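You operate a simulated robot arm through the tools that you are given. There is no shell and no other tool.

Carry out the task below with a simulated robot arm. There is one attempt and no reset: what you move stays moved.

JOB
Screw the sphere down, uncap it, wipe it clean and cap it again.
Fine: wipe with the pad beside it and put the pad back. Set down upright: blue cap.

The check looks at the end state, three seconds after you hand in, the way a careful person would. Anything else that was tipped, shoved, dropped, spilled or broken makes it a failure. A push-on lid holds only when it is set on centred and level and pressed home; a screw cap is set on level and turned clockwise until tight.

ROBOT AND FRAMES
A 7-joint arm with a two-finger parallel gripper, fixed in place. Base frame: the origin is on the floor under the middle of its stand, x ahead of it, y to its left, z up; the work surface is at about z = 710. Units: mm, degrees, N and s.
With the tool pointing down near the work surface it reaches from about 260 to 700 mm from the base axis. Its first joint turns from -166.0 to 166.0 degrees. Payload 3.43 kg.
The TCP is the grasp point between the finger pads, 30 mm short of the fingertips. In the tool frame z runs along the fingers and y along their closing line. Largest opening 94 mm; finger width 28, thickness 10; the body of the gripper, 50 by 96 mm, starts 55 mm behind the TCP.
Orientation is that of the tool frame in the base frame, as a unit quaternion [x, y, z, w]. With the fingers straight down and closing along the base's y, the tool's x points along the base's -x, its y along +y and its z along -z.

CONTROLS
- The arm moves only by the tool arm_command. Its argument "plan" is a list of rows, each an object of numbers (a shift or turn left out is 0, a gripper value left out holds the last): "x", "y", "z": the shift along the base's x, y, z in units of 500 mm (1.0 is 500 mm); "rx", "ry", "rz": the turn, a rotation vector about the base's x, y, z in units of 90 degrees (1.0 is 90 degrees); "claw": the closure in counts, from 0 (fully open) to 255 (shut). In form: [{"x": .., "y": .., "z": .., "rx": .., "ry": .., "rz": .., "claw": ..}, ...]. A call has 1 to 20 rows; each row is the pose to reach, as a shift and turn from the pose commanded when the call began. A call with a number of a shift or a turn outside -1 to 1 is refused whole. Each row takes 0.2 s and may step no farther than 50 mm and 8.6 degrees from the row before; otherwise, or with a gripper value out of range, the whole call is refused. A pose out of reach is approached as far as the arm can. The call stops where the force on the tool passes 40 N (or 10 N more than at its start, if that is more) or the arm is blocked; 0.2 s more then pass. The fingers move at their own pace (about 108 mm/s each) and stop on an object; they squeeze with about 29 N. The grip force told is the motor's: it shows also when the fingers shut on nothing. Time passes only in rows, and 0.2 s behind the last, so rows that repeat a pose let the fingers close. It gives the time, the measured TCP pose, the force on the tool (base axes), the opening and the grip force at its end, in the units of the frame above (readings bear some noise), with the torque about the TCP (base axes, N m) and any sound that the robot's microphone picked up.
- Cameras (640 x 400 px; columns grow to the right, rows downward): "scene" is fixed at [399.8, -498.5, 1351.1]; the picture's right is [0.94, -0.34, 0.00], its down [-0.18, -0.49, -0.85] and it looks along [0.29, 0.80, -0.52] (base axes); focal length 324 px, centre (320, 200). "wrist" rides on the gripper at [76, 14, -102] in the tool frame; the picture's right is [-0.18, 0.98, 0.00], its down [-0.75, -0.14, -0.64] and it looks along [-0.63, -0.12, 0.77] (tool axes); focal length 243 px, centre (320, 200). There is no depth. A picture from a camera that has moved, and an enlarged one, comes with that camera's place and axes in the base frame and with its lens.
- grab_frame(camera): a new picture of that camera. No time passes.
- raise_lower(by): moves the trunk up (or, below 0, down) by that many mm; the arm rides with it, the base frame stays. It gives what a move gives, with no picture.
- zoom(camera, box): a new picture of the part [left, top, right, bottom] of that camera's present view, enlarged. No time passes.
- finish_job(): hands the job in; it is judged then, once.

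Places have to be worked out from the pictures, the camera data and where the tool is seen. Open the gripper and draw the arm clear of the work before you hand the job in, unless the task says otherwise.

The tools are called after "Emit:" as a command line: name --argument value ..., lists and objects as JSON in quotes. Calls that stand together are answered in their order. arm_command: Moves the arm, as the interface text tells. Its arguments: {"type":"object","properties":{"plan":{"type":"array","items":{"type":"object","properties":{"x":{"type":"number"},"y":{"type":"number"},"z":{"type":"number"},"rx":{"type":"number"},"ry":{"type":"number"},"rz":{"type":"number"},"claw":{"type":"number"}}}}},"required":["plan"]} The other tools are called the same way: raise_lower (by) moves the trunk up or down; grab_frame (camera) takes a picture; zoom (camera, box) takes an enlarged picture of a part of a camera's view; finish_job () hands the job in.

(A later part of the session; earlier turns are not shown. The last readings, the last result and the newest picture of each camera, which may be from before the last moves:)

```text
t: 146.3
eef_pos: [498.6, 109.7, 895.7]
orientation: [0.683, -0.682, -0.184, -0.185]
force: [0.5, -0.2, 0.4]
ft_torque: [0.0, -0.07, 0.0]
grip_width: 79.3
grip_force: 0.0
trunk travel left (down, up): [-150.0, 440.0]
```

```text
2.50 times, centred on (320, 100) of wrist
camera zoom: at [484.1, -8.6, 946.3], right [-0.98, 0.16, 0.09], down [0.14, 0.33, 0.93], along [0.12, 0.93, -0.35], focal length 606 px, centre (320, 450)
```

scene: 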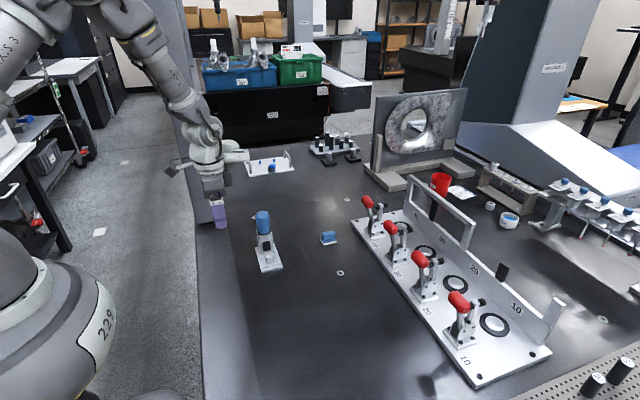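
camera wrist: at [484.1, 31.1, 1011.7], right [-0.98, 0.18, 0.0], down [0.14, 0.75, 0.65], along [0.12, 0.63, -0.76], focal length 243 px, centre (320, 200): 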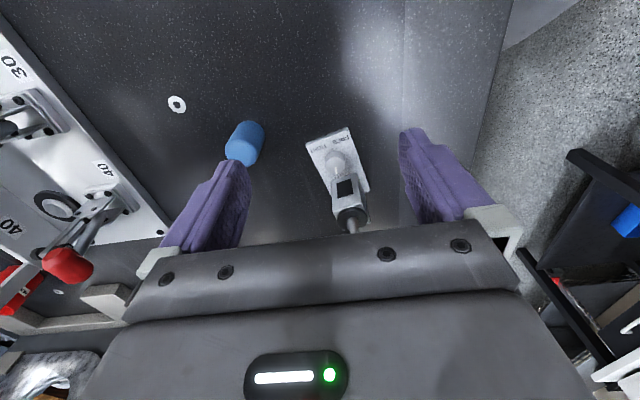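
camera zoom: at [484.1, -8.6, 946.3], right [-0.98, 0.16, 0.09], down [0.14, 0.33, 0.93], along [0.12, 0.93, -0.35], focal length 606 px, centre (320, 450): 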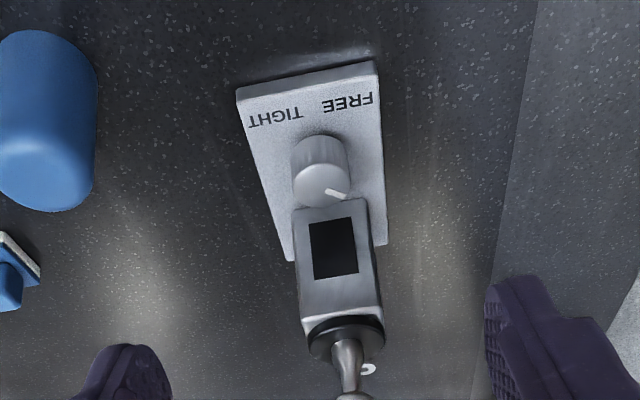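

The device is back at about 0° yaw (within ~1°) and within a few millimetres of its original place. Now I re-tighten: I move to a standoff at +40° with the fingers half open.

Emit:
arm_command --plan '[{"x": 0.01, "y": 0.01, "z": -0.03, "rz": 0.08, "claw": 130}, {"x": 0.02, "y": 0.03, "z": -0.06, "rz": 0.16}, {"x": 0.03, "y": 0.06, "z": -0.09, "rz": 0.24}, {"x": 0.04, "y": 0.09, "z": -0.12, "rz": 0.32}, {"x": 0.05, "y": 0.11, "z": -0.15, "rz": 0.4}, {"x": 0.0538, "y": 0.121, "z": -0.1774, "rz": 0.4444}, {"x": 0.0538, "y": 0.121, "z": -0.1774, "rz": 0.4444}]'

Emit:
zoom --camera "wrist" --box '[240, 50, 400, 220]'

```text
t: 147.9
eef_pos: [526.0, 168.7, 806.6]
orientation: [0.875, -0.408, -0.236, -0.11]
force: [-0.1, -1.2, -0.6]
ft_torque: [0.02, -0.02, 0.0]
grip_width: 46.0
grip_force: 0.1
trunk travel left (down, up): [-150.0, 440.0]
```

```text
2.35 times, centred on (320, 135) of wrist
camera zoom: at [590.1, 69.5, 856.9], right [-0.86, -0.51, 0.09], down [-0.1, 0.34, 0.93], along [-0.51, 0.79, -0.34], focal length 571 px, centre (320, 353)
```

zoom: 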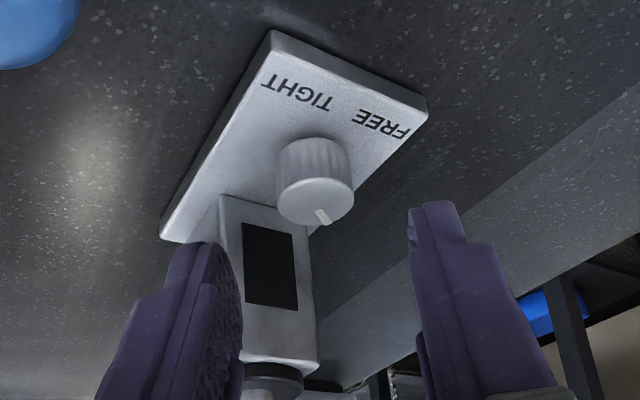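

The knob is centred between the fingers. I advance about 60 mm along them and check before closing.

Emit:
arm_command --plan '[{"x": -0.0101, "y": 0.0121, "z": -0.0259}, {"x": -0.0202, "y": 0.0241, "z": -0.0518}, {"x": -0.0304, "y": 0.0362, "z": -0.0777}, {"x": -0.0365, "y": 0.0435, "z": -0.0932}, {"x": -0.0405, "y": 0.0483, "z": -0.1036}, {"x": -0.0405, "y": 0.0483, "z": -0.1036}]'

Emit:
zoom --camera "wrist" --box '[220, 50, 420, 230]'

Emit:
zoom --camera "scene" --box '[220, 180, 340, 290]'

```text
t: 149.3
eef_pos: [505.5, 193.3, 754.1]
orientation: [0.875, -0.409, -0.235, -0.111]
force: [0.2, 0.2, -0.1]
ft_torque: [0.01, -0.05, 0.01]
grip_width: 46.1
grip_force: 0.1
trunk travel left (down, up): [-150.0, 440.0]
```

```text
2.22 times, centred on (320, 140) of wrist
camera zoom: at [569.8, 93.8, 805.6], right [-0.86, -0.51, 0.09], down [-0.1, 0.34, 0.93], along [-0.51, 0.79, -0.34], focal length 539 px, centre (320, 333)
```

zoom: 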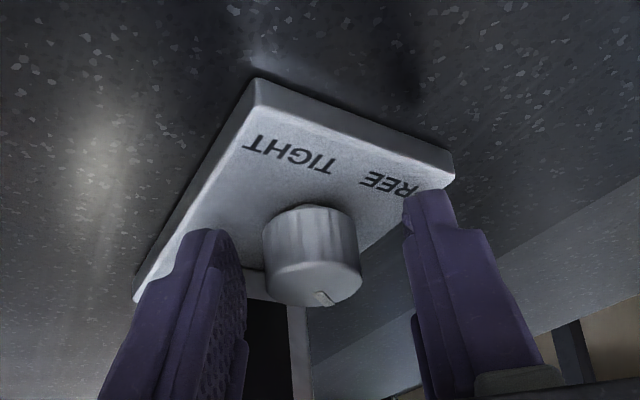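

```text
3.64 times, centred on (280, 235) of scene
camera zoom: at [399.8, -498.5, 1351.1], right [0.94, -0.34, 0.0], down [-0.18, -0.49, -0.85], along [0.29, 0.8, -0.52], focal length 1178 px, centre (466, 73)
```

zoom: 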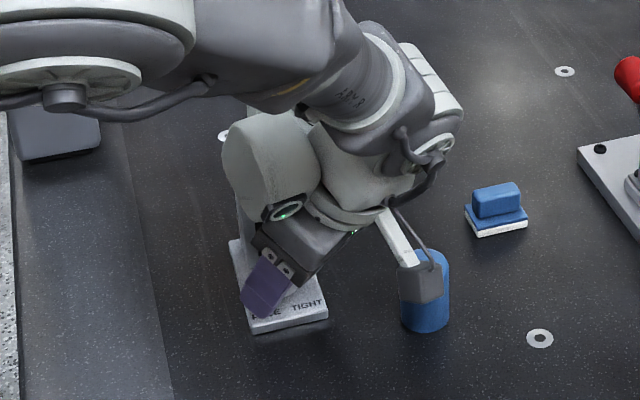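

No contact anywhere; the knob is about 1 mm off centre. I recentre, grip, and turn clockwise 75° to the stop.

Emit:
arm_command --plan '[{"x": 0.0018, "y": 0.00154}, {"x": 0.0018, "y": 0.00154, "claw": 255}, {"x": 0.0018, "y": 0.00154}, {"x": 0.0018, "y": 0.00154}, {"x": -0.00052, "y": -0.00016, "rz": -0.0833}, {"x": -0.00304, "y": -0.00154, "rz": -0.1667}, {"x": -0.00572, "y": -0.00258, "rz": -0.25}, {"x": -0.00852, "y": -0.00326, "rz": -0.3333}, {"x": -0.01138, "y": -0.00358, "rz": -0.4167}, {"x": -0.01426, "y": -0.00352, "rz": -0.5}, {"x": -0.0171, "y": -0.00308, "rz": -0.5833}, {"x": -0.01986, "y": -0.00228, "rz": -0.6667}, {"x": -0.0225, "y": -0.00112, "rz": -0.75}, {"x": -0.02496, "y": 0.00038, "rz": -0.8333}, {"x": -0.02496, "y": 0.00038, "rz": -0.8333}]'

Emit:
zoom --camera "wrist" --box '[220, 50, 420, 230]'

Emit:
zoom --camera "wrist" --box '[280, 110, 360, 200]'

```text
t: 152.6
eef_pos: [493.2, 194.6, 755.1]
orientation: [-0.445, 0.857, 0.12, 0.232]
force: [-8.0, 4.3, 0.5]
ft_torque: [0.25, 0.45, 0.3]
grip_width: 25.3
grip_force: 28.9
trunk travel left (down, up): [-150.0, 440.0]
```

```text
2.22 times, centred on (320, 140) of wrist
camera zoom: at [412.8, 106.1, 805.6], right [-0.71, 0.7, 0.09], down [0.3, 0.19, 0.93], along [0.63, 0.69, -0.35], focal length 539 px, centre (320, 333)
```

zoom: 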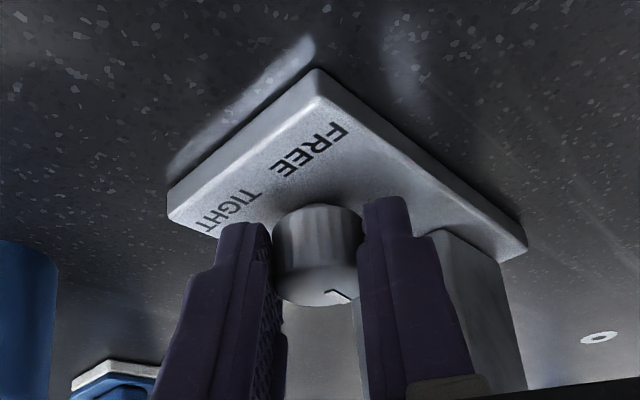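

```text
4.44 times, centred on (320, 155) of wrist
camera zoom: at [412.8, 106.1, 805.6], right [-0.71, 0.7, 0.09], down [0.3, 0.19, 0.93], along [0.63, 0.69, -0.35], focal length 1078 px, centre (320, 400)
```

zoom: 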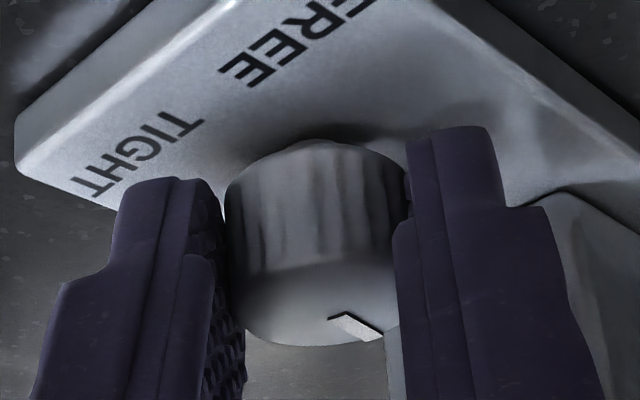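

Torque is 0.3 N·m with the pointer near 12 o'clock again and the plate at 0° yaw. I nudge 8° more clockwise to be certain the stop is reached.

Emit:
arm_command --plan '[{"x": -0.0006, "y": 0.0005, "rz": -0.0222}, {"x": -0.0012, "y": 0.001, "rz": -0.0444}, {"x": -0.0018, "y": 0.0015, "rz": -0.0667}, {"x": -0.0024, "y": 0.0019, "rz": -0.0889}, {"x": -0.0024, "y": 0.0019, "rz": -0.0889}]'

Emit:
zoom --camera "wrist" --box '[280, 110, 360, 200]'

```text
t: 153.8
eef_pos: [491.6, 195.0, 754.4]
orientation: [-0.385, 0.886, 0.102, 0.238]
force: [-15.4, 6.8, -0.5]
ft_torque: [0.25, 0.66, 0.33]
grip_width: 25.4
grip_force: 28.7
trunk travel left (down, up): [-150.0, 440.0]
```

```text
4.44 times, centred on (320, 155) of wrist
camera zoom: at [400.2, 119.2, 805.8], right [-0.61, 0.79, 0.09], down [0.33, 0.15, 0.93], along [0.72, 0.6, -0.35], focal length 1078 px, centre (320, 400)
```

zoom: 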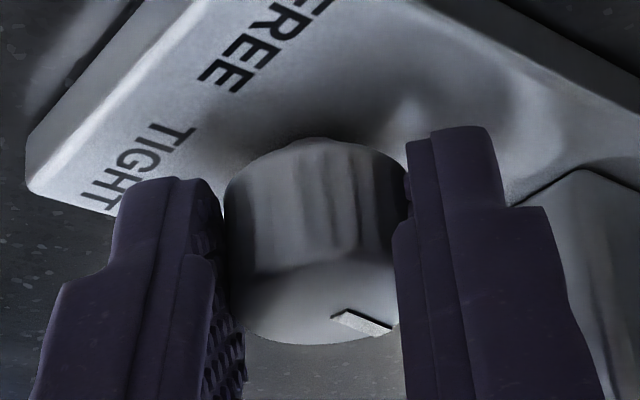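

The pointer stays put while the pads slip at 0.33 N·m: the knob is tight. I release and withdraw backward and up, then untilt.

Emit:
arm_command --plan '[{"claw": 130}, {"claw": 130}, {"x": -0.012, "y": -0.0128, "z": 0.03}, {"x": -0.03, "y": -0.032, "z": 0.076}, {"x": -0.045, "y": -0.06, "z": 0.13}, {"x": -0.045, "y": -0.1, "z": 0.2}, {"x": -0.04, "y": -0.14, "z": 0.27, "rz": 0.08}, {"x": -0.03, "y": -0.16, "z": 0.3, "rz": 0.16}, {"x": -0.02, "y": -0.16, "z": 0.3, "rz": 0.24}, {"x": -0.01, "y": -0.16, "z": 0.3, "rz": 0.32}, {"x": 0.0, "y": -0.16, "z": 0.3, "rz": 0.4}, {"x": 0.01, "y": -0.16, "z": 0.3, "rz": 0.474}, {"x": 0.01, "y": -0.16, "z": 0.3, "rz": 0.474}]'

Emit:
arm_command --plan '[{"rx": -0.08, "z": 0.02, "claw": 0}, {"rx": -0.165, "z": 0.03}, {"rx": -0.25, "z": 0.04}, {"rx": -0.3333, "z": 0.04}, {"rx": -0.3333, "z": 0.04}]'

Emit:
grab_frame --camera "wrist"

Emit:
zoom --camera "scene" --box '[230, 190, 350, 290]'

```text
t: 156.6
eef_pos: [497.5, 113.7, 905.1]
orientation: [-0.681, 0.684, 0.182, 0.186]
force: [0.0, 0.7, -1.0]
ft_torque: [0.01, 0.01, -0.02]
grip_width: 46.0
grip_force: 0.0
trunk travel left (down, up): [-150.0, 440.0]
```

```text
t: 157.8
eef_pos: [497.9, 115.7, 925.3]
orientation: [-0.706, 0.709, -0.001, 0.003]
force: [0.0, 0.4, -0.1]
ft_torque: [-0.01, -0.03, -0.02]
grip_width: 94.0
grip_force: 0.1
trunk travel left (down, up): [-150.0, 440.0]
```

```text
taken
camera wrist: at [482.2, 37.8, 1027.6], right [-0.98, 0.19, -0.01], down [0.14, 0.75, 0.64], along [0.13, 0.63, -0.76], focal length 243 px, centre (320, 200)
```

wrist: 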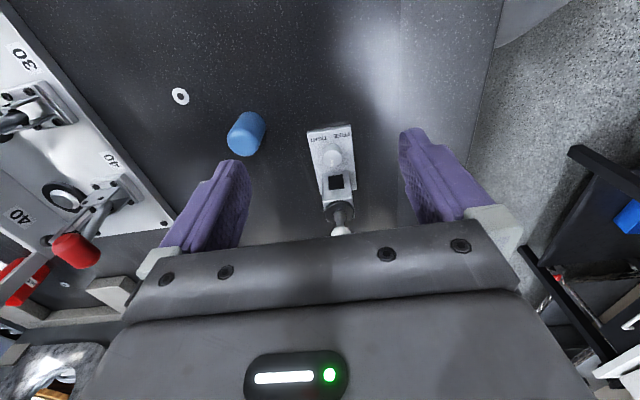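

```text
4.00 times, centred on (290, 240) of scene
camera zoom: at [399.8, -498.5, 1351.1], right [0.94, -0.34, 0.0], down [-0.18, -0.49, -0.85], along [0.29, 0.8, -0.52], focal length 1296 px, centre (440, 40)
```

zoom: 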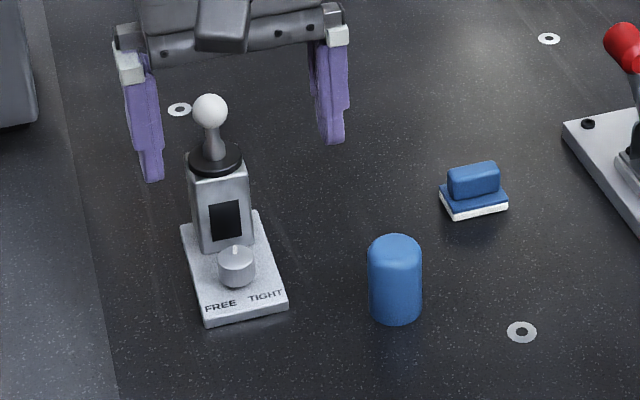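

The device stands nearly as it did at first, sphere clean, pad and cap in place. To re-cap exactly, I measure how far the sphere has moved since I took the cap off, using the same scene zooms as before.

Emit:
zoom --camera "scene" --box '[250, 205, 290, 245]'

Emit:
zoom --camera "wrist" --box '[290, 110, 390, 240]'

Emit:
zoom --camera "scene" --box '[290, 225, 340, 275]'

```text
10.00 times, centred on (270, 225) of scene
camera zoom: at [399.8, -498.5, 1351.1], right [0.94, -0.34, 0.0], down [-0.18, -0.49, -0.85], along [0.29, 0.8, -0.52], focal length 3240 px, centre (820, -50)
```

zoom: 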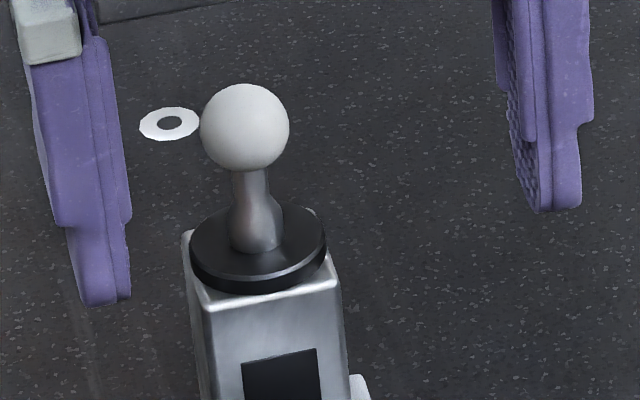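

```text
3.08 times, centred on (340, 175) of wrist
camera zoom: at [482.2, 37.8, 1027.6], right [-0.98, 0.19, -0.01], down [0.14, 0.75, 0.64], along [0.13, 0.63, -0.76], focal length 746 px, centre (258, 277)
```

zoom: 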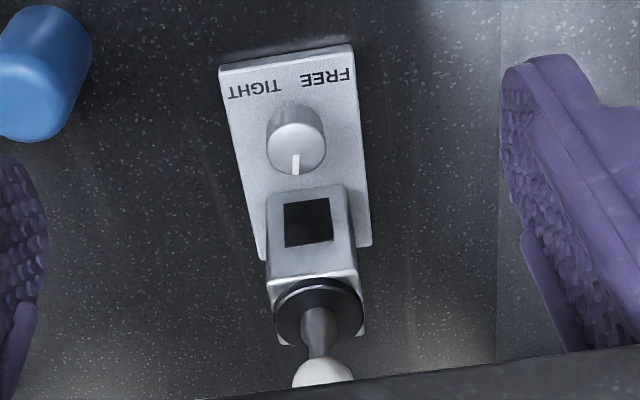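

```text
8.00 times, centred on (315, 250) of scene
camera zoom: at [399.8, -498.5, 1351.1], right [0.94, -0.34, 0.0], down [-0.18, -0.49, -0.85], along [0.29, 0.8, -0.52], focal length 2592 px, centre (360, -200)
```

zoom: 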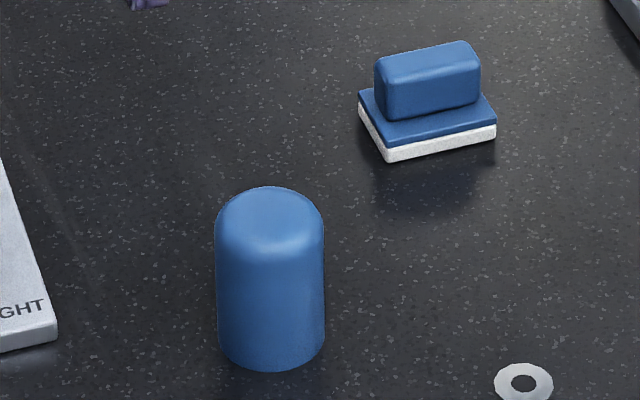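

Sphere displacement since uncapping is about (+15.8, +5.2) mm, so the cap must go back with the TCP at ≈(500.2, 257.1). I move over the cap at (600, 150) and descend around it, gripping a little higher than before.

Emit:
arm_command --plan '[{"x": 0.06, "y": 0.02, "ry": 0.001, "rx": -0.0005}, {"x": 0.13, "y": 0.045, "ry": 0.002, "rx": -0.001}, {"x": 0.2042, "y": 0.0688, "ry": 0.0025, "rx": -0.0012}, {"x": 0.2042, "y": 0.0688, "z": -0.09, "ry": 0.0025, "rx": -0.0012}, {"x": 0.2042, "y": 0.0688, "z": -0.18, "ry": 0.0025, "rx": -0.0012}, {"x": 0.2042, "y": 0.0688, "z": -0.26, "ry": 0.0025, "rx": -0.0012}, {"x": 0.2042, "y": 0.0688, "z": -0.32, "ry": 0.0025, "rx": -0.0012}, {"x": 0.2042, "y": 0.0688, "z": -0.3546, "ry": 0.0025, "rx": -0.0012}, {"x": 0.2042, "y": 0.0688, "z": -0.3546, "ry": 0.0025, "rx": -0.0012}, {"x": 0.2042, "y": 0.0688, "z": -0.3546, "ry": 0.0025, "rx": -0.0012}]'

Emit:
zoom --camera "wrist" --box '[220, 100, 420, 240]'

Emit:
zoom --camera "scene" --box '[290, 225, 340, 275]'

```text
t: 159.9
eef_pos: [599.6, 149.1, 746.8]
orientation: [-0.705, 0.709, 0.0, 0.001]
force: [-0.8, 0.7, 0.5]
ft_torque: [-0.02, 0.01, 0.02]
grip_width: 94.0
grip_force: 0.0
trunk travel left (down, up): [-150.0, 440.0]
```

```text
2.86 times, centred on (320, 170) of wrist
camera zoom: at [584.1, 72.5, 850.1], right [-0.98, 0.19, 0.0], down [0.14, 0.75, 0.64], along [0.12, 0.63, -0.77], focal length 693 px, centre (320, 286)
```

zoom: 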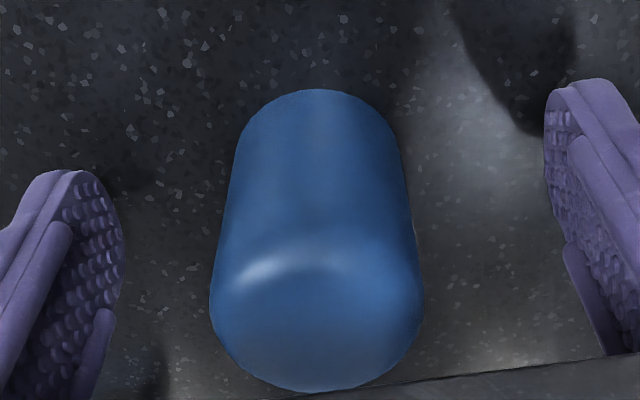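

```text
8.00 times, centred on (315, 250) of scene
camera zoom: at [399.8, -498.5, 1351.1], right [0.94, -0.34, 0.0], down [-0.18, -0.49, -0.85], along [0.29, 0.8, -0.52], focal length 2592 px, centre (360, -200)
```

zoom: 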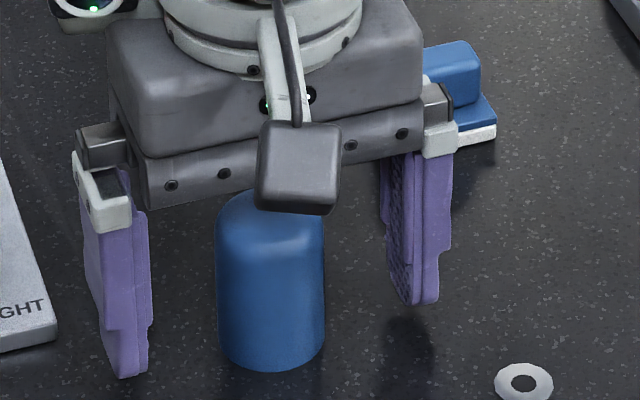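

The cap stands centred between the fingers. I close on it and check the grip.

Emit:
arm_command --plan '[{"claw": 110}, {"claw": 110}, {"claw": 255}, {"claw": 255}, {"claw": 255}]'

Emit:
zoom --camera "wrist" --box '[220, 100, 420, 240]'

```text
t: 161.2
eef_pos: [598.6, 148.7, 747.3]
orientation: [-0.705, 0.709, 0.0, 0.001]
force: [-0.1, 0.2, 0.2]
ft_torque: [0.0, -0.01, -0.02]
grip_width: 38.6
grip_force: 28.6
trunk travel left (down, up): [-150.0, 440.0]
```

```text
2.86 times, centred on (320, 170) of wrist
camera zoom: at [584.2, 72.5, 850.2], right [-0.98, 0.19, 0.0], down [0.14, 0.75, 0.64], along [0.12, 0.63, -0.77], focal length 693 px, centre (320, 286)
```

zoom: 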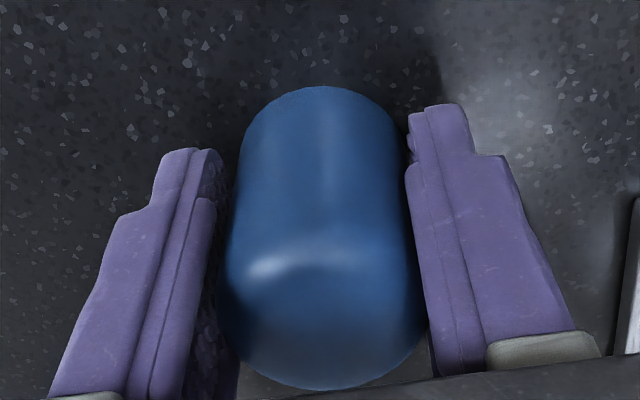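

The cap is held (38.6 mm). Accounting for a 1.3 mm shift versus where I released it, the TCP target for capping is ≈(500.4, 255.8). I lift it and carry it high over the sphere.

Emit:
arm_command --plan '[{"z": 0.01}, {"z": 0.06}, {"z": 0.14}, {"z": 0.23}, {"z": 0.31}, {"z": 0.356}, {"x": -0.05, "y": 0.054, "z": 0.356}, {"x": -0.1, "y": 0.108, "z": 0.356}, {"x": -0.15, "y": 0.162, "z": 0.356}, {"x": -0.1982, "y": 0.214, "z": 0.356}, {"x": -0.1982, "y": 0.214, "z": 0.356}, {"x": -0.1982, "y": 0.214, "z": 0.356}]'

Emit:
grab_frame --camera "wrist"

Emit:
zoom --camera "scene" --box '[230, 170, 310, 270]'

```text
t: 163.8
eef_pos: [500.3, 256.6, 924.1]
orientation: [-0.705, 0.709, 0.001, 0.001]
force: [-0.2, -0.3, -1.5]
ft_torque: [0.02, -0.03, 0.01]
grip_width: 38.7
grip_force: 29.7
trunk travel left (down, up): [-150.0, 440.0]
```

```text
taken
camera wrist: at [484.9, 178.8, 1027.1], right [-0.98, 0.19, 0.0], down [0.14, 0.75, 0.64], along [0.12, 0.63, -0.77], focal length 243 px, centre (320, 200)
```

wrist: 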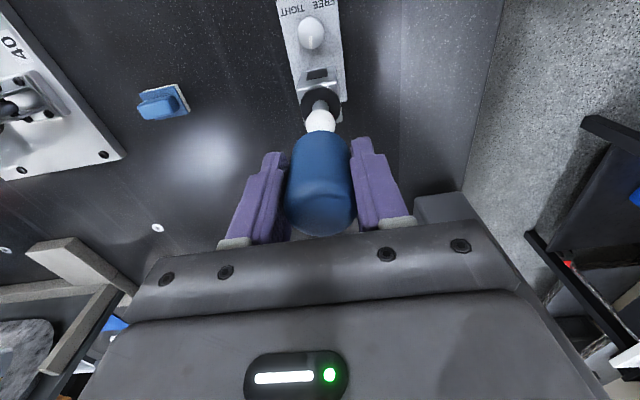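

```text
4.00 times, centred on (270, 220) of scene
camera zoom: at [399.8, -498.5, 1351.1], right [0.94, -0.34, 0.0], down [-0.18, -0.49, -0.85], along [0.29, 0.8, -0.52], focal length 1296 px, centre (520, 120)
```

zoom: 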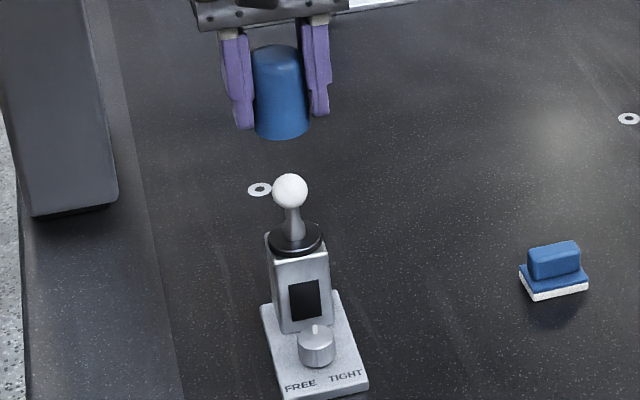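

I compare this view with the one taken right after uncapping (same zoom), where the cap hung exactly above its seat.

Emit:
zoom --camera "wrist" --box '[280, 50, 370, 150]'

Emit:
zoom --camera "wrist" --box '[270, 80, 370, 240]'

```text
4.00 times, centred on (325, 100) of wrist
camera zoom: at [484.9, 178.8, 1027.1], right [-0.98, 0.19, 0.0], down [0.14, 0.75, 0.64], along [0.12, 0.63, -0.77], focal length 970 px, centre (300, 600)
```

zoom: 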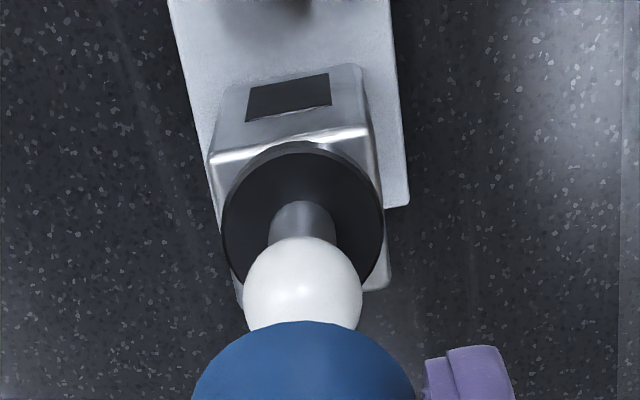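

```text
2.50 times, centred on (320, 160) of wrist
camera zoom: at [484.9, 178.8, 1027.1], right [-0.98, 0.19, 0.0], down [0.14, 0.75, 0.64], along [0.12, 0.63, -0.77], focal length 606 px, centre (320, 300)
```

zoom: 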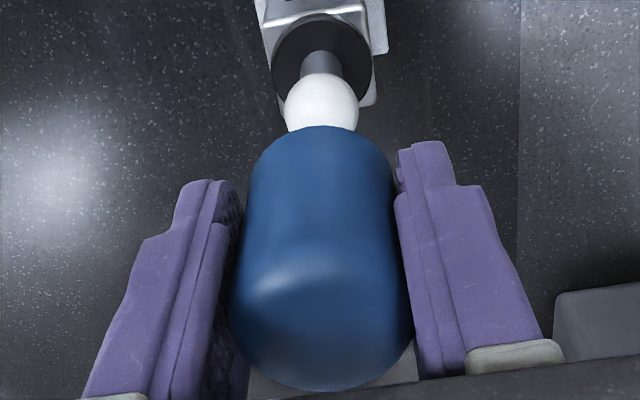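

Sideways the match is within 0.3 mm; along y the cap should go about 1.2 mm further (+y). I apply that and lower over the sphere, stopping with the rim about 7 mm above the collar.

Emit:
arm_command --plan '[{"y": 0.0024, "z": -0.02}, {"y": 0.0024, "z": -0.05}, {"y": 0.0024, "z": -0.08}, {"y": 0.0024, "z": -0.1}, {"y": 0.0024, "z": -0.12}, {"y": 0.0024, "z": -0.14}, {"y": 0.0024, "z": -0.155}, {"y": 0.0024, "z": -0.17}, {"y": 0.0024, "z": -0.17}]'

Emit:
zoom --camera "scene" --box '[250, 205, 290, 245]'

Emit:
zoom --camera "wrist" --box '[270, 80, 370, 180]'

```text
t: 165.8
eef_pos: [500.1, 258.0, 839.9]
orientation: [-0.705, 0.709, 0.001, 0.001]
force: [0.6, -0.6, -0.6]
ft_torque: [0.0, 0.01, -0.02]
grip_width: 38.3
grip_force: 29.0
trunk travel left (down, up): [-150.0, 440.0]
```

```text
10.00 times, centred on (270, 225) of scene
camera zoom: at [399.8, -498.5, 1351.1], right [0.94, -0.34, 0.0], down [-0.18, -0.49, -0.85], along [0.29, 0.8, -0.52], focal length 3240 px, centre (820, -50)
```

zoom: 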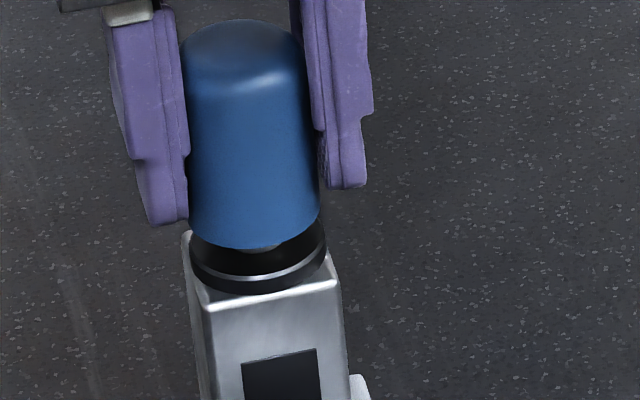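

```text
4.00 times, centred on (320, 130) of wrist
camera zoom: at [485.4, 180.8, 943.5], right [-0.98, 0.19, 0.0], down [0.14, 0.75, 0.64], along [0.12, 0.63, -0.77], focal length 970 px, centre (320, 480)
```

zoom: 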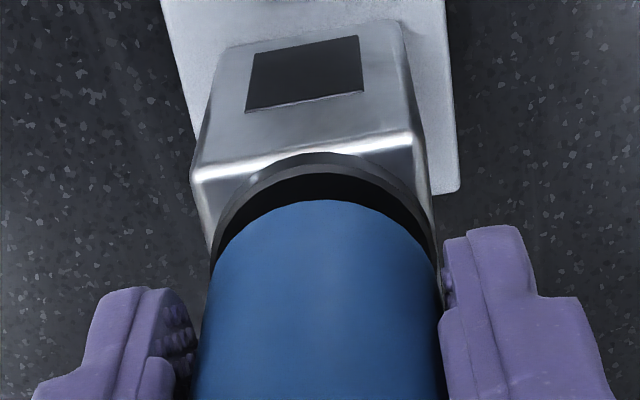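

The cap is concentric with the collar within about half a millimetre in both views, its rim roughly 9 mm above it. I lower further, slowly, watching for contact.

Emit:
arm_command --plan '[{"z": -0.004}, {"z": -0.008}, {"z": -0.011}, {"z": -0.013}, {"z": -0.013}]'

Emit:
zoom --camera "scene" --box '[250, 205, 290, 245]'

Emit:
zoom --camera "wrist" --box '[270, 80, 370, 180]'

```text
t: 166.9
eef_pos: [500.4, 256.7, 834.4]
orientation: [-0.705, 0.709, 0.001, 0.002]
force: [0.4, -0.5, -0.7]
ft_torque: [-0.01, 0.0, 0.02]
grip_width: 38.1
grip_force: 29.0
trunk travel left (down, up): [-150.0, 440.0]
```

```text
10.00 times, centred on (270, 225) of scene
camera zoom: at [399.8, -498.5, 1351.1], right [0.94, -0.34, 0.0], down [-0.18, -0.49, -0.85], along [0.29, 0.8, -0.52], focal length 3240 px, centre (820, -50)
```

zoom: 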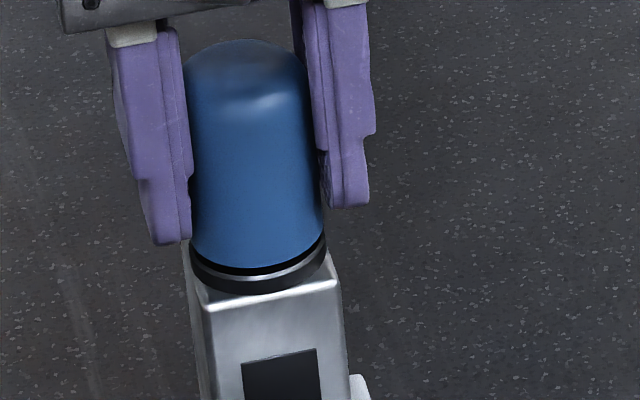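

```text
4.00 times, centred on (320, 130) of wrist
camera zoom: at [485.6, 180.7, 936.8], right [-0.98, 0.19, 0.0], down [0.14, 0.75, 0.64], along [0.12, 0.63, -0.77], focal length 970 px, centre (320, 480)
```

zoom: 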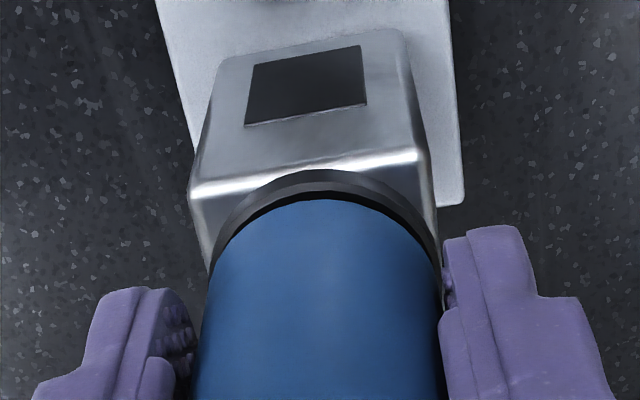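

About 3 mm to go and still concentric. I lower in small steps to contact and start pressing.

Emit:
arm_command --plan '[{"z": -0.002}, {"z": -0.004}, {"z": -0.006}, {"z": -0.007}, {"z": -0.007}]'

Emit:
zoom --camera "scene" --box '[250, 205, 290, 245]'

```text
t: 168.2
eef_pos: [500.4, 258.2, 830.9]
orientation: [-0.706, 0.708, 0.0, 0.001]
force: [0.4, -0.4, 9.3]
ft_torque: [-0.12, 0.07, 0.0]
grip_width: 38.1
grip_force: 28.6
trunk travel left (down, up): [-150.0, 440.0]
```

```text
10.00 times, centred on (270, 225) of scene
camera zoom: at [399.8, -498.5, 1351.1], right [0.94, -0.34, 0.0], down [-0.18, -0.49, -0.85], along [0.29, 0.8, -0.52], focal length 3240 px, centre (820, -50)
```

zoom: 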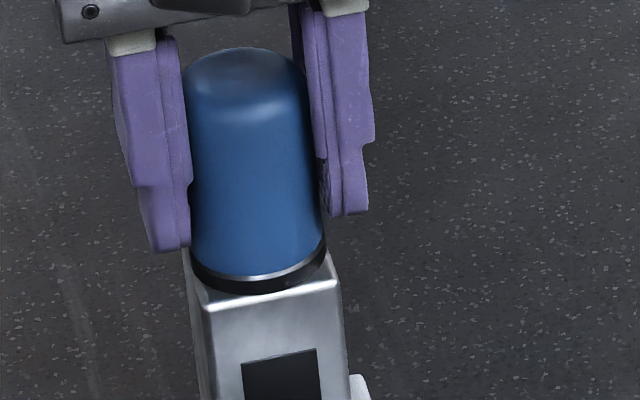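

Contact at 9 N with the rim on the collar, just as it originally looked. I press down further to push it home.

Emit:
arm_command --plan '[{"z": -0.001}, {"z": -0.002}, {"z": -0.003}, {"z": -0.004}, {"z": -0.004}]'

Emit:
zoom --camera "scene" --box '[250, 205, 290, 245]'

Emit:
zoom --camera "wrist" --box '[270, 80, 370, 180]'

```text
t: 169.3
eef_pos: [501.0, 257.5, 830.2]
orientation: [-0.705, 0.709, 0.0, 0.002]
force: [1.7, 3.9, 24.0]
ft_torque: [0.14, 0.23, 0.0]
grip_width: 38.0
grip_force: 28.3
trunk travel left (down, up): [-150.0, 440.0]
```

```text
10.00 times, centred on (270, 225) of scene
camera zoom: at [399.8, -498.5, 1351.1], right [0.94, -0.34, 0.0], down [-0.18, -0.49, -0.85], along [0.29, 0.8, -0.52], focal length 3240 px, centre (820, -50)
```

zoom: 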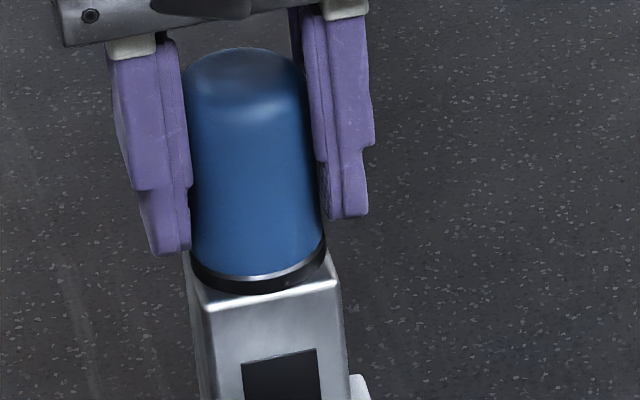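

```text
4.00 times, centred on (320, 130) of wrist
camera zoom: at [484.9, 180.9, 932.6], right [-0.98, 0.19, 0.0], down [0.14, 0.75, 0.64], along [0.12, 0.63, -0.76], focal length 970 px, centre (320, 480)
```

zoom: 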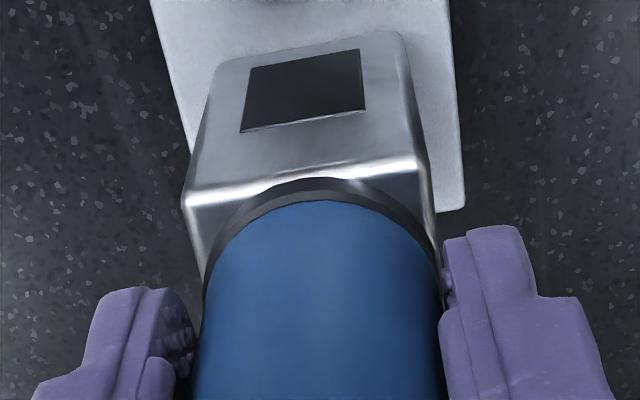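

The cap sits flush with 24 N of downward force. I ease to light load, open the fingers, and rise clear to inspect; then I'll press its top with the closed fingertips.

Emit:
arm_command --plan '[{"z": 0.002}, {"z": 0.003}, {"z": 0.003, "claw": 110}, {"z": 0.003}, {"z": 0.003}, {"z": 0.02}, {"z": 0.06}, {"z": 0.12}, {"z": 0.16}, {"z": 0.16}]'

Emit:
zoom --camera "scene" --box '[250, 205, 290, 245]'

Emit:
zoom --camera "wrist" --box '[250, 50, 390, 190]'

```text
t: 171.6
eef_pos: [498.7, 257.1, 908.6]
orientation: [-0.706, 0.708, 0.0, 0.001]
force: [0.5, -0.1, -0.1]
ft_torque: [0.0, -0.01, 0.0]
grip_width: 53.6
grip_force: 0.1
trunk travel left (down, up): [-150.0, 440.0]
```

```text
10.00 times, centred on (270, 225) of scene
camera zoom: at [399.8, -498.5, 1351.1], right [0.94, -0.34, 0.0], down [-0.18, -0.49, -0.85], along [0.29, 0.8, -0.52], focal length 3240 px, centre (820, -50)
```

zoom: 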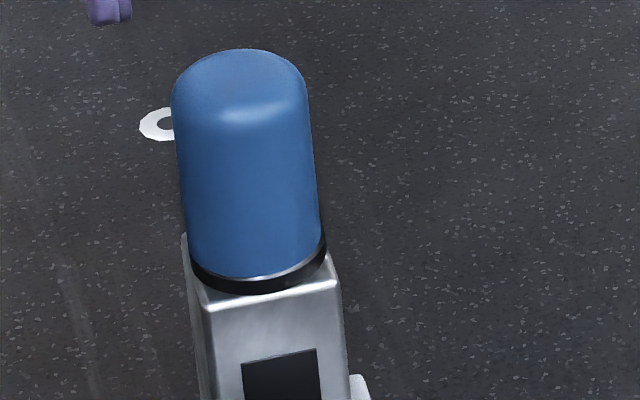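

```text
2.86 times, centred on (320, 120) of wrist
camera zoom: at [484.8, 180.6, 1011.7], right [-0.98, 0.19, 0.0], down [0.15, 0.75, 0.64], along [0.12, 0.63, -0.77], focal length 693 px, centre (320, 429)
```

zoom: 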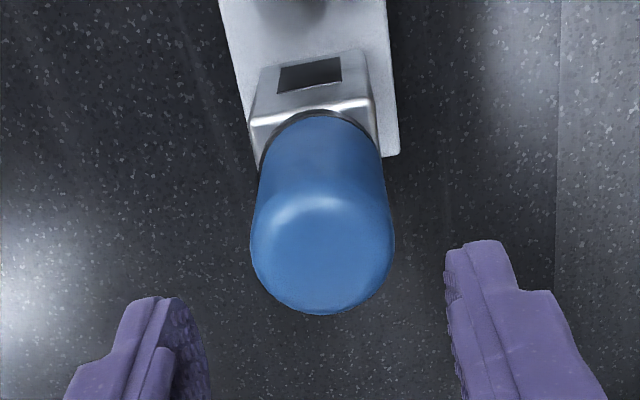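

The cap is on and upright. I zoom on the rim to compare its centring with how it sat originally.

Emit:
zoom --camera "scene" --box '[252, 218, 292, 243]'

Emit:
zoom --camera "wrist" --box '[290, 70, 350, 130]'

```text
16.00 times, centred on (272, 230) of scene
camera zoom: at [399.8, -498.5, 1351.1], right [0.94, -0.34, 0.0], down [-0.18, -0.49, -0.85], along [0.29, 0.8, -0.52], focal length 5183 px, centre (1088, -288)
```

zoom: 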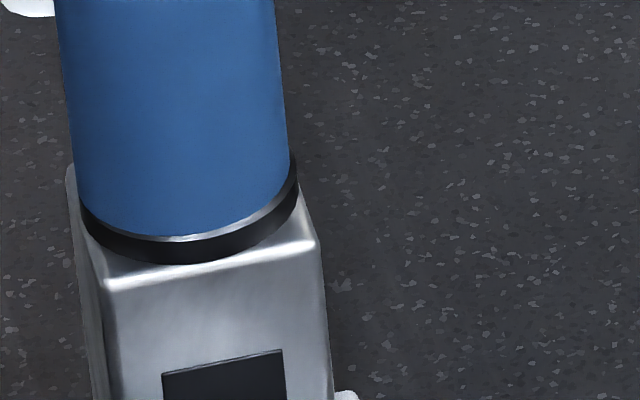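

```text
6.67 times, centred on (320, 100) of wrist
camera zoom: at [484.8, 180.6, 1011.7], right [-0.98, 0.19, 0.0], down [0.15, 0.75, 0.64], along [0.12, 0.63, -0.77], focal length 1618 px, centre (320, 867)
```

zoom: 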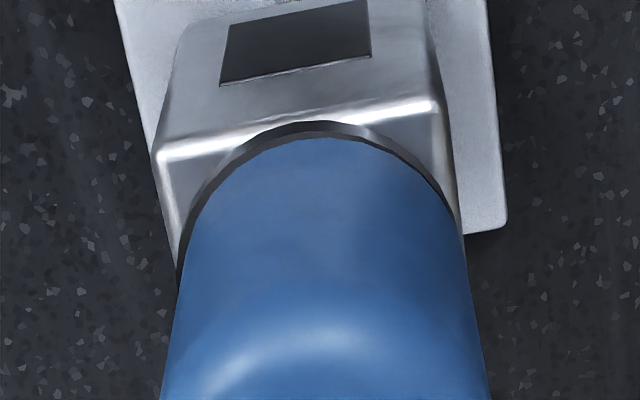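

The rim is concentric with the collar all round. Now I close the fingers and press down on the cap's top centre to push it fully home.

Emit:
arm_command --plan '[{"y": 0.003, "claw": 255}, {"y": 0.003}, {"y": 0.003}, {"y": 0.003, "z": -0.02}, {"y": 0.003, "z": -0.036}, {"y": 0.003, "z": -0.04}, {"y": 0.003, "z": -0.04}]'

Emit:
zoom --camera "scene" --box '[240, 185, 300, 245]'

```text
t: 173.2
eef_pos: [501.2, 258.8, 887.1]
orientation: [-0.705, 0.709, 0.001, 0.001]
force: [0.1, 0.0, 0.5]
ft_torque: [0.02, 0.01, -0.02]
grip_width: 0.1
grip_force: 29.3
trunk travel left (down, up): [-150.0, 440.0]
```

```text
6.67 times, centred on (270, 215) of scene
camera zoom: at [399.8, -498.5, 1351.1], right [0.94, -0.34, 0.0], down [-0.18, -0.49, -0.85], along [0.29, 0.8, -0.52], focal length 2160 px, centre (653, 100)
```

zoom: 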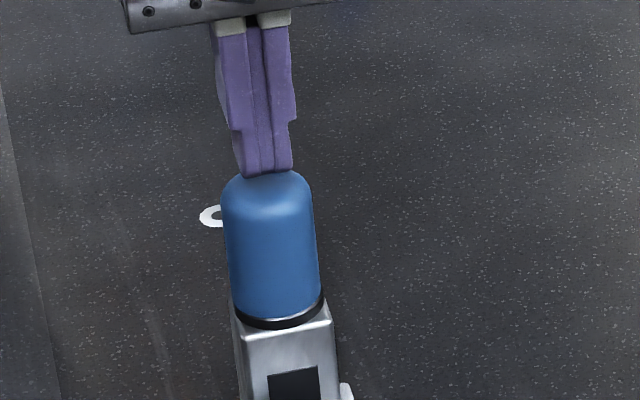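

Emit:
arm_command --plan '[{"z": -0.003}, {"z": -0.006}, {"z": -0.008}, {"z": -0.008}]'

```text
t: 174.2
eef_pos: [500.5, 259.0, 883.6]
orientation: [-0.705, 0.709, 0.0, 0.0]
force: [-0.1, -0.7, -0.2]
ft_torque: [0.0, -0.02, 0.0]
grip_width: 0.1
grip_force: 28.4
trunk travel left (down, up): [-150.0, 440.0]
```

Emit:
arm_command --plan '[{"z": -0.002}, {"z": -0.004}, {"z": -0.006}, {"z": -0.008}, {"z": -0.01}, {"z": -0.01}]'

```text
t: 175.6
eef_pos: [500.4, 259.2, 879.2]
orientation: [-0.705, 0.709, 0.0, 0.001]
force: [0.4, 1.9, 8.0]
ft_torque: [0.03, -0.04, 0.01]
grip_width: 0.1
grip_force: 29.0
trunk travel left (down, up): [-150.0, 440.0]
```

Contact at the cap's top, z≈849, which matches its original seated height. I press on to about 35 N.

Emit:
arm_command --plan '[{"z": -0.001}, {"z": -0.002}, {"z": -0.003}, {"z": -0.004}, {"z": -0.005}, {"z": -0.005}]'

Emit:
zoom --camera "scene" --box '[252, 218, 292, 243]'

```text
t: 177.1
eef_pos: [501.3, 259.4, 879.2]
orientation: [-0.706, 0.709, 0.0, 0.004]
force: [-4.1, -2.3, 15.8]
ft_torque: [-0.16, 0.11, -0.02]
grip_width: 0.0
grip_force: 28.9
trunk travel left (down, up): [-150.0, 440.0]
stopped in row 6: the force on the tool passed its limit at 40 N (the readings are from after the stop); the commanded pose is now the measured one
```

```text
16.00 times, centred on (272, 230) of scene
camera zoom: at [399.8, -498.5, 1351.1], right [0.94, -0.34, 0.0], down [-0.18, -0.49, -0.85], along [0.29, 0.8, -0.52], focal length 5183 px, centre (1088, -288)
```

zoom: 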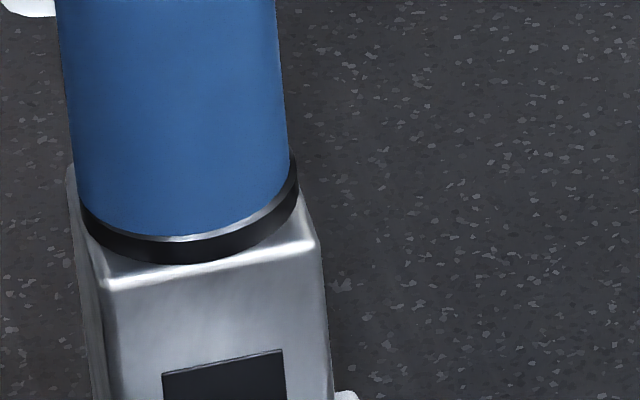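

The cap took 40 N without moving further: it's seated home, rim matching its original look. I rise, open the gripper and draw the arm clear.

Emit:
arm_command --plan '[{"z": 0.02}, {"z": 0.08}, {"z": 0.16}, {"z": 0.24, "claw": 0}, {"x": -0.05, "z": 0.32}, {"x": -0.1, "y": 0.05, "z": 0.38}, {"x": -0.15, "y": 0.12, "z": 0.42}, {"x": -0.15, "y": 0.18, "z": 0.42}, {"x": -0.15, "y": 0.18, "z": 0.42}]'

Emit:
grab_frame --camera "scene"

Emit:
zoom --camera "scene" --box '[230, 190, 360, 290]'

Emit:
zoom --camera "scene" --box '[250, 205, 290, 280]'

```text
t: 179.1
eef_pos: [426.1, 349.7, 1088.5]
orientation: [-0.706, 0.709, 0.0, 0.002]
force: [0.0, 0.1, -0.2]
ft_torque: [-0.02, 0.02, -0.01]
grip_width: 93.9
grip_force: 0.0
trunk travel left (down, up): [-150.0, 440.0]
```

```text
taken
```

scene: 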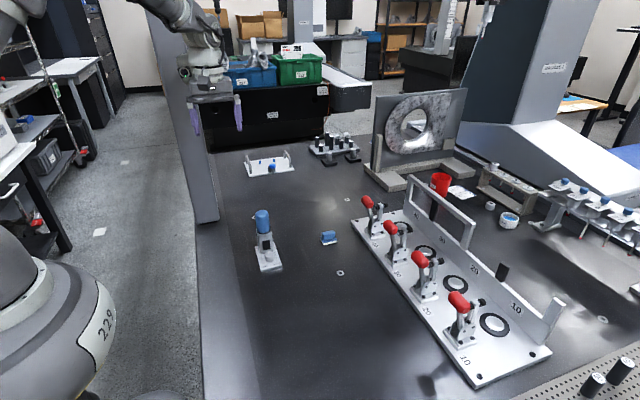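

```text
4.00 times, centred on (295, 240) of scene
camera zoom: at [399.8, -498.5, 1351.1], right [0.94, -0.34, 0.0], down [-0.18, -0.49, -0.85], along [0.29, 0.8, -0.52], focal length 1296 px, centre (420, 40)
```

zoom: 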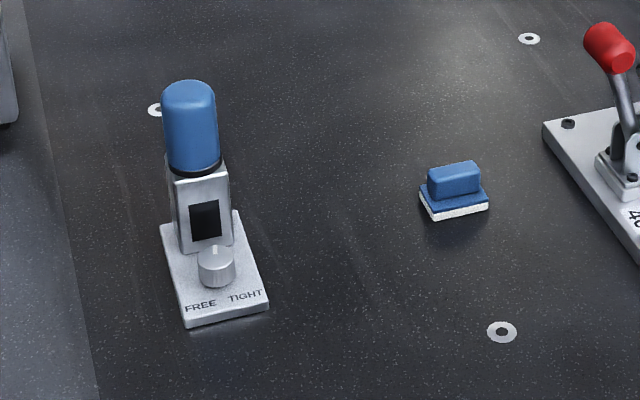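

```text
5.33 times, centred on (270, 242) of scene
camera zoom: at [399.8, -498.5, 1351.1], right [0.94, -0.34, 0.0], down [-0.18, -0.49, -0.85], along [0.29, 0.8, -0.52], focal length 1728 px, centre (587, -27)
```

zoom: 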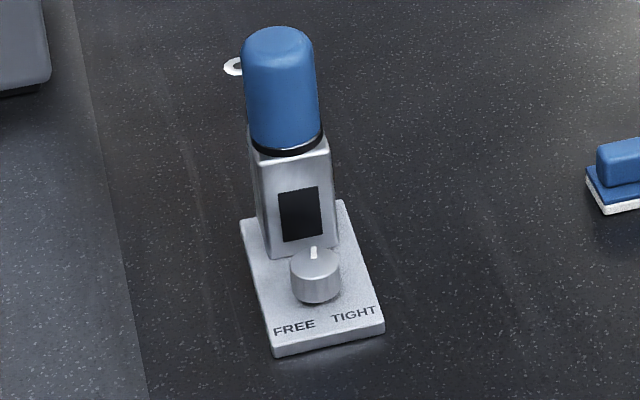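

Everything looks in place. I make one last same-scale comparison of the cap's seat with the very first picture before handing in.

Emit:
zoom --camera "scene" --box '[250, 205, 290, 240]'

Emit:
zoom --camera "scene" --box '[258, 235, 290, 275]'

Emit:
zoom --camera "wrist" --box '[250, 0, 390, 120]'

```text
11.43 times, centred on (270, 222) of scene
camera zoom: at [399.8, -498.5, 1351.1], right [0.94, -0.34, 0.0], down [-0.18, -0.49, -0.85], along [0.29, 0.8, -0.52], focal length 3702 px, centre (891, -57)
```

zoom: 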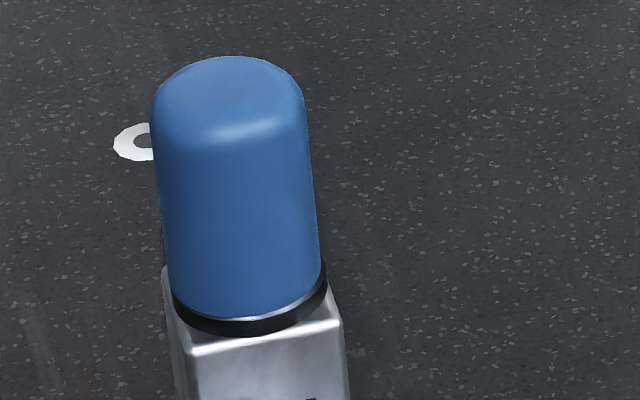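

```text
10.00 times, centred on (274, 255) of scene
camera zoom: at [399.8, -498.5, 1351.1], right [0.94, -0.34, 0.0], down [-0.18, -0.49, -0.85], along [0.29, 0.8, -0.52], focal length 3240 px, centre (780, -350)
```

zoom: 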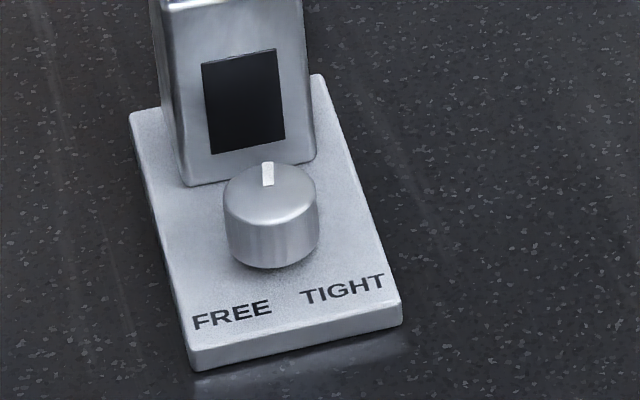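

```text
3.33 times, centred on (320, 60) of wrist
camera zoom: at [411.0, 272.2, 1190.7], right [-0.98, 0.19, 0.0], down [0.14, 0.75, 0.64], along [0.12, 0.63, -0.76], focal length 809 px, centre (320, 667)
```

zoom: 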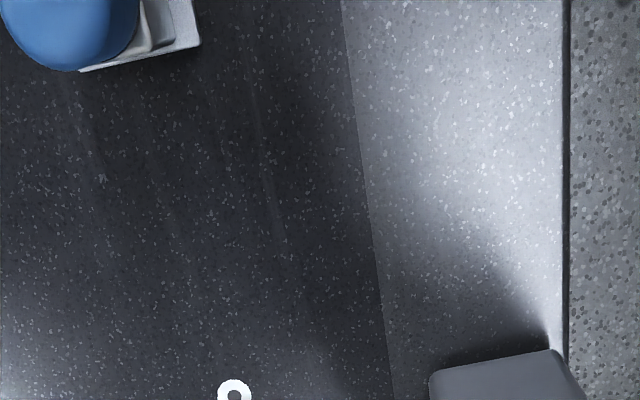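

Cap length, collar gap and tilt match the first picture to within a fraction of a millimetre. To be sure the lid really holds, I'll go back and give it a very gentle tug; first back above it with open fingers.

Emit:
arm_command --plan '[{"y": -0.06, "z": -0.02}, {"x": 0.05, "y": -0.12, "z": -0.06}, {"x": 0.1, "y": -0.17, "z": -0.12}, {"x": 0.147, "y": -0.184, "z": -0.2}, {"x": 0.147, "y": -0.184, "z": -0.28}, {"x": 0.147, "y": -0.184, "z": -0.35}, {"x": 0.147, "y": -0.184, "z": -0.36}, {"x": 0.147, "y": -0.184, "z": -0.36}]'

Emit:
arm_command --plan '[{"z": 0.0}, {"z": 0.0}]'

Emit:
zoom --camera "wrist" --box '[240, 40, 400, 200]'

```text
t: 180.9
eef_pos: [500.3, 257.3, 907.2]
orientation: [-0.705, 0.709, 0.0, 0.002]
force: [-0.3, -0.3, -0.5]
ft_torque: [-0.02, -0.02, 0.02]
grip_width: 94.2
grip_force: 0.1
trunk travel left (down, up): [-150.0, 440.0]
```

```text
t: 181.5
eef_pos: [500.6, 256.6, 907.8]
orientation: [-0.705, 0.709, 0.0, 0.003]
force: [0.0, 0.1, -0.1]
ft_torque: [-0.02, -0.01, 0.01]
grip_width: 93.9
grip_force: 0.0
trunk travel left (down, up): [-150.0, 440.0]
```

```text
2.50 times, centred on (320, 120) of wrist
camera zoom: at [484.6, 180.6, 1010.8], right [-0.98, 0.19, 0.0], down [0.14, 0.75, 0.65], along [0.13, 0.63, -0.76], focal length 606 px, centre (320, 400)
```

zoom: 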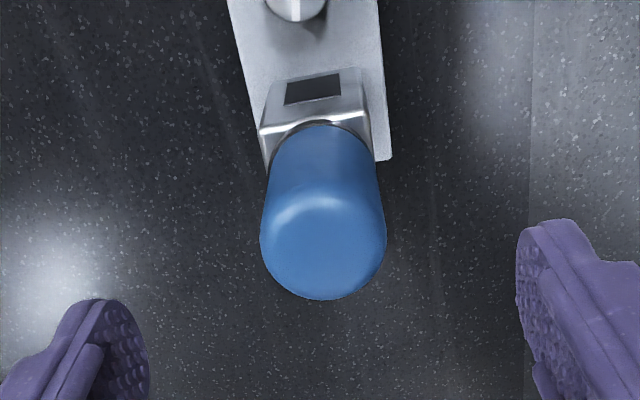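

The TCP is back at (500.4, 257). I descend around the cap and close on it, checking for side load.

Emit:
arm_command --plan '[{"z": -0.05}, {"z": -0.1}, {"z": -0.135}, {"z": -0.149}, {"z": -0.149, "claw": 110}, {"z": -0.149, "claw": 110}, {"z": -0.149, "claw": 255}, {"z": -0.149}, {"z": -0.149}]'

```text
t: 183.5
eef_pos: [500.2, 257.2, 833.4]
orientation: [-0.705, 0.709, 0.0, 0.002]
force: [0.1, 0.1, 0.4]
ft_torque: [0.01, 0.01, -0.01]
grip_width: 38.0
grip_force: 28.9
trunk travel left (down, up): [-150.0, 440.0]
```

No side load at all. I tug up by only 0.4 mm and read the force.

Emit:
arm_command --plan '[{"z": 0.0004}, {"z": 0.0008}, {"z": 0.0008}]'

```text
t: 184.3
eef_pos: [499.0, 257.4, 833.0]
orientation: [-0.706, 0.708, 0.0, 0.002]
force: [0.4, -0.5, 0.5]
ft_torque: [0.05, 0.02, -0.03]
grip_width: 38.4
grip_force: 29.0
trunk travel left (down, up): [-150.0, 440.0]
```

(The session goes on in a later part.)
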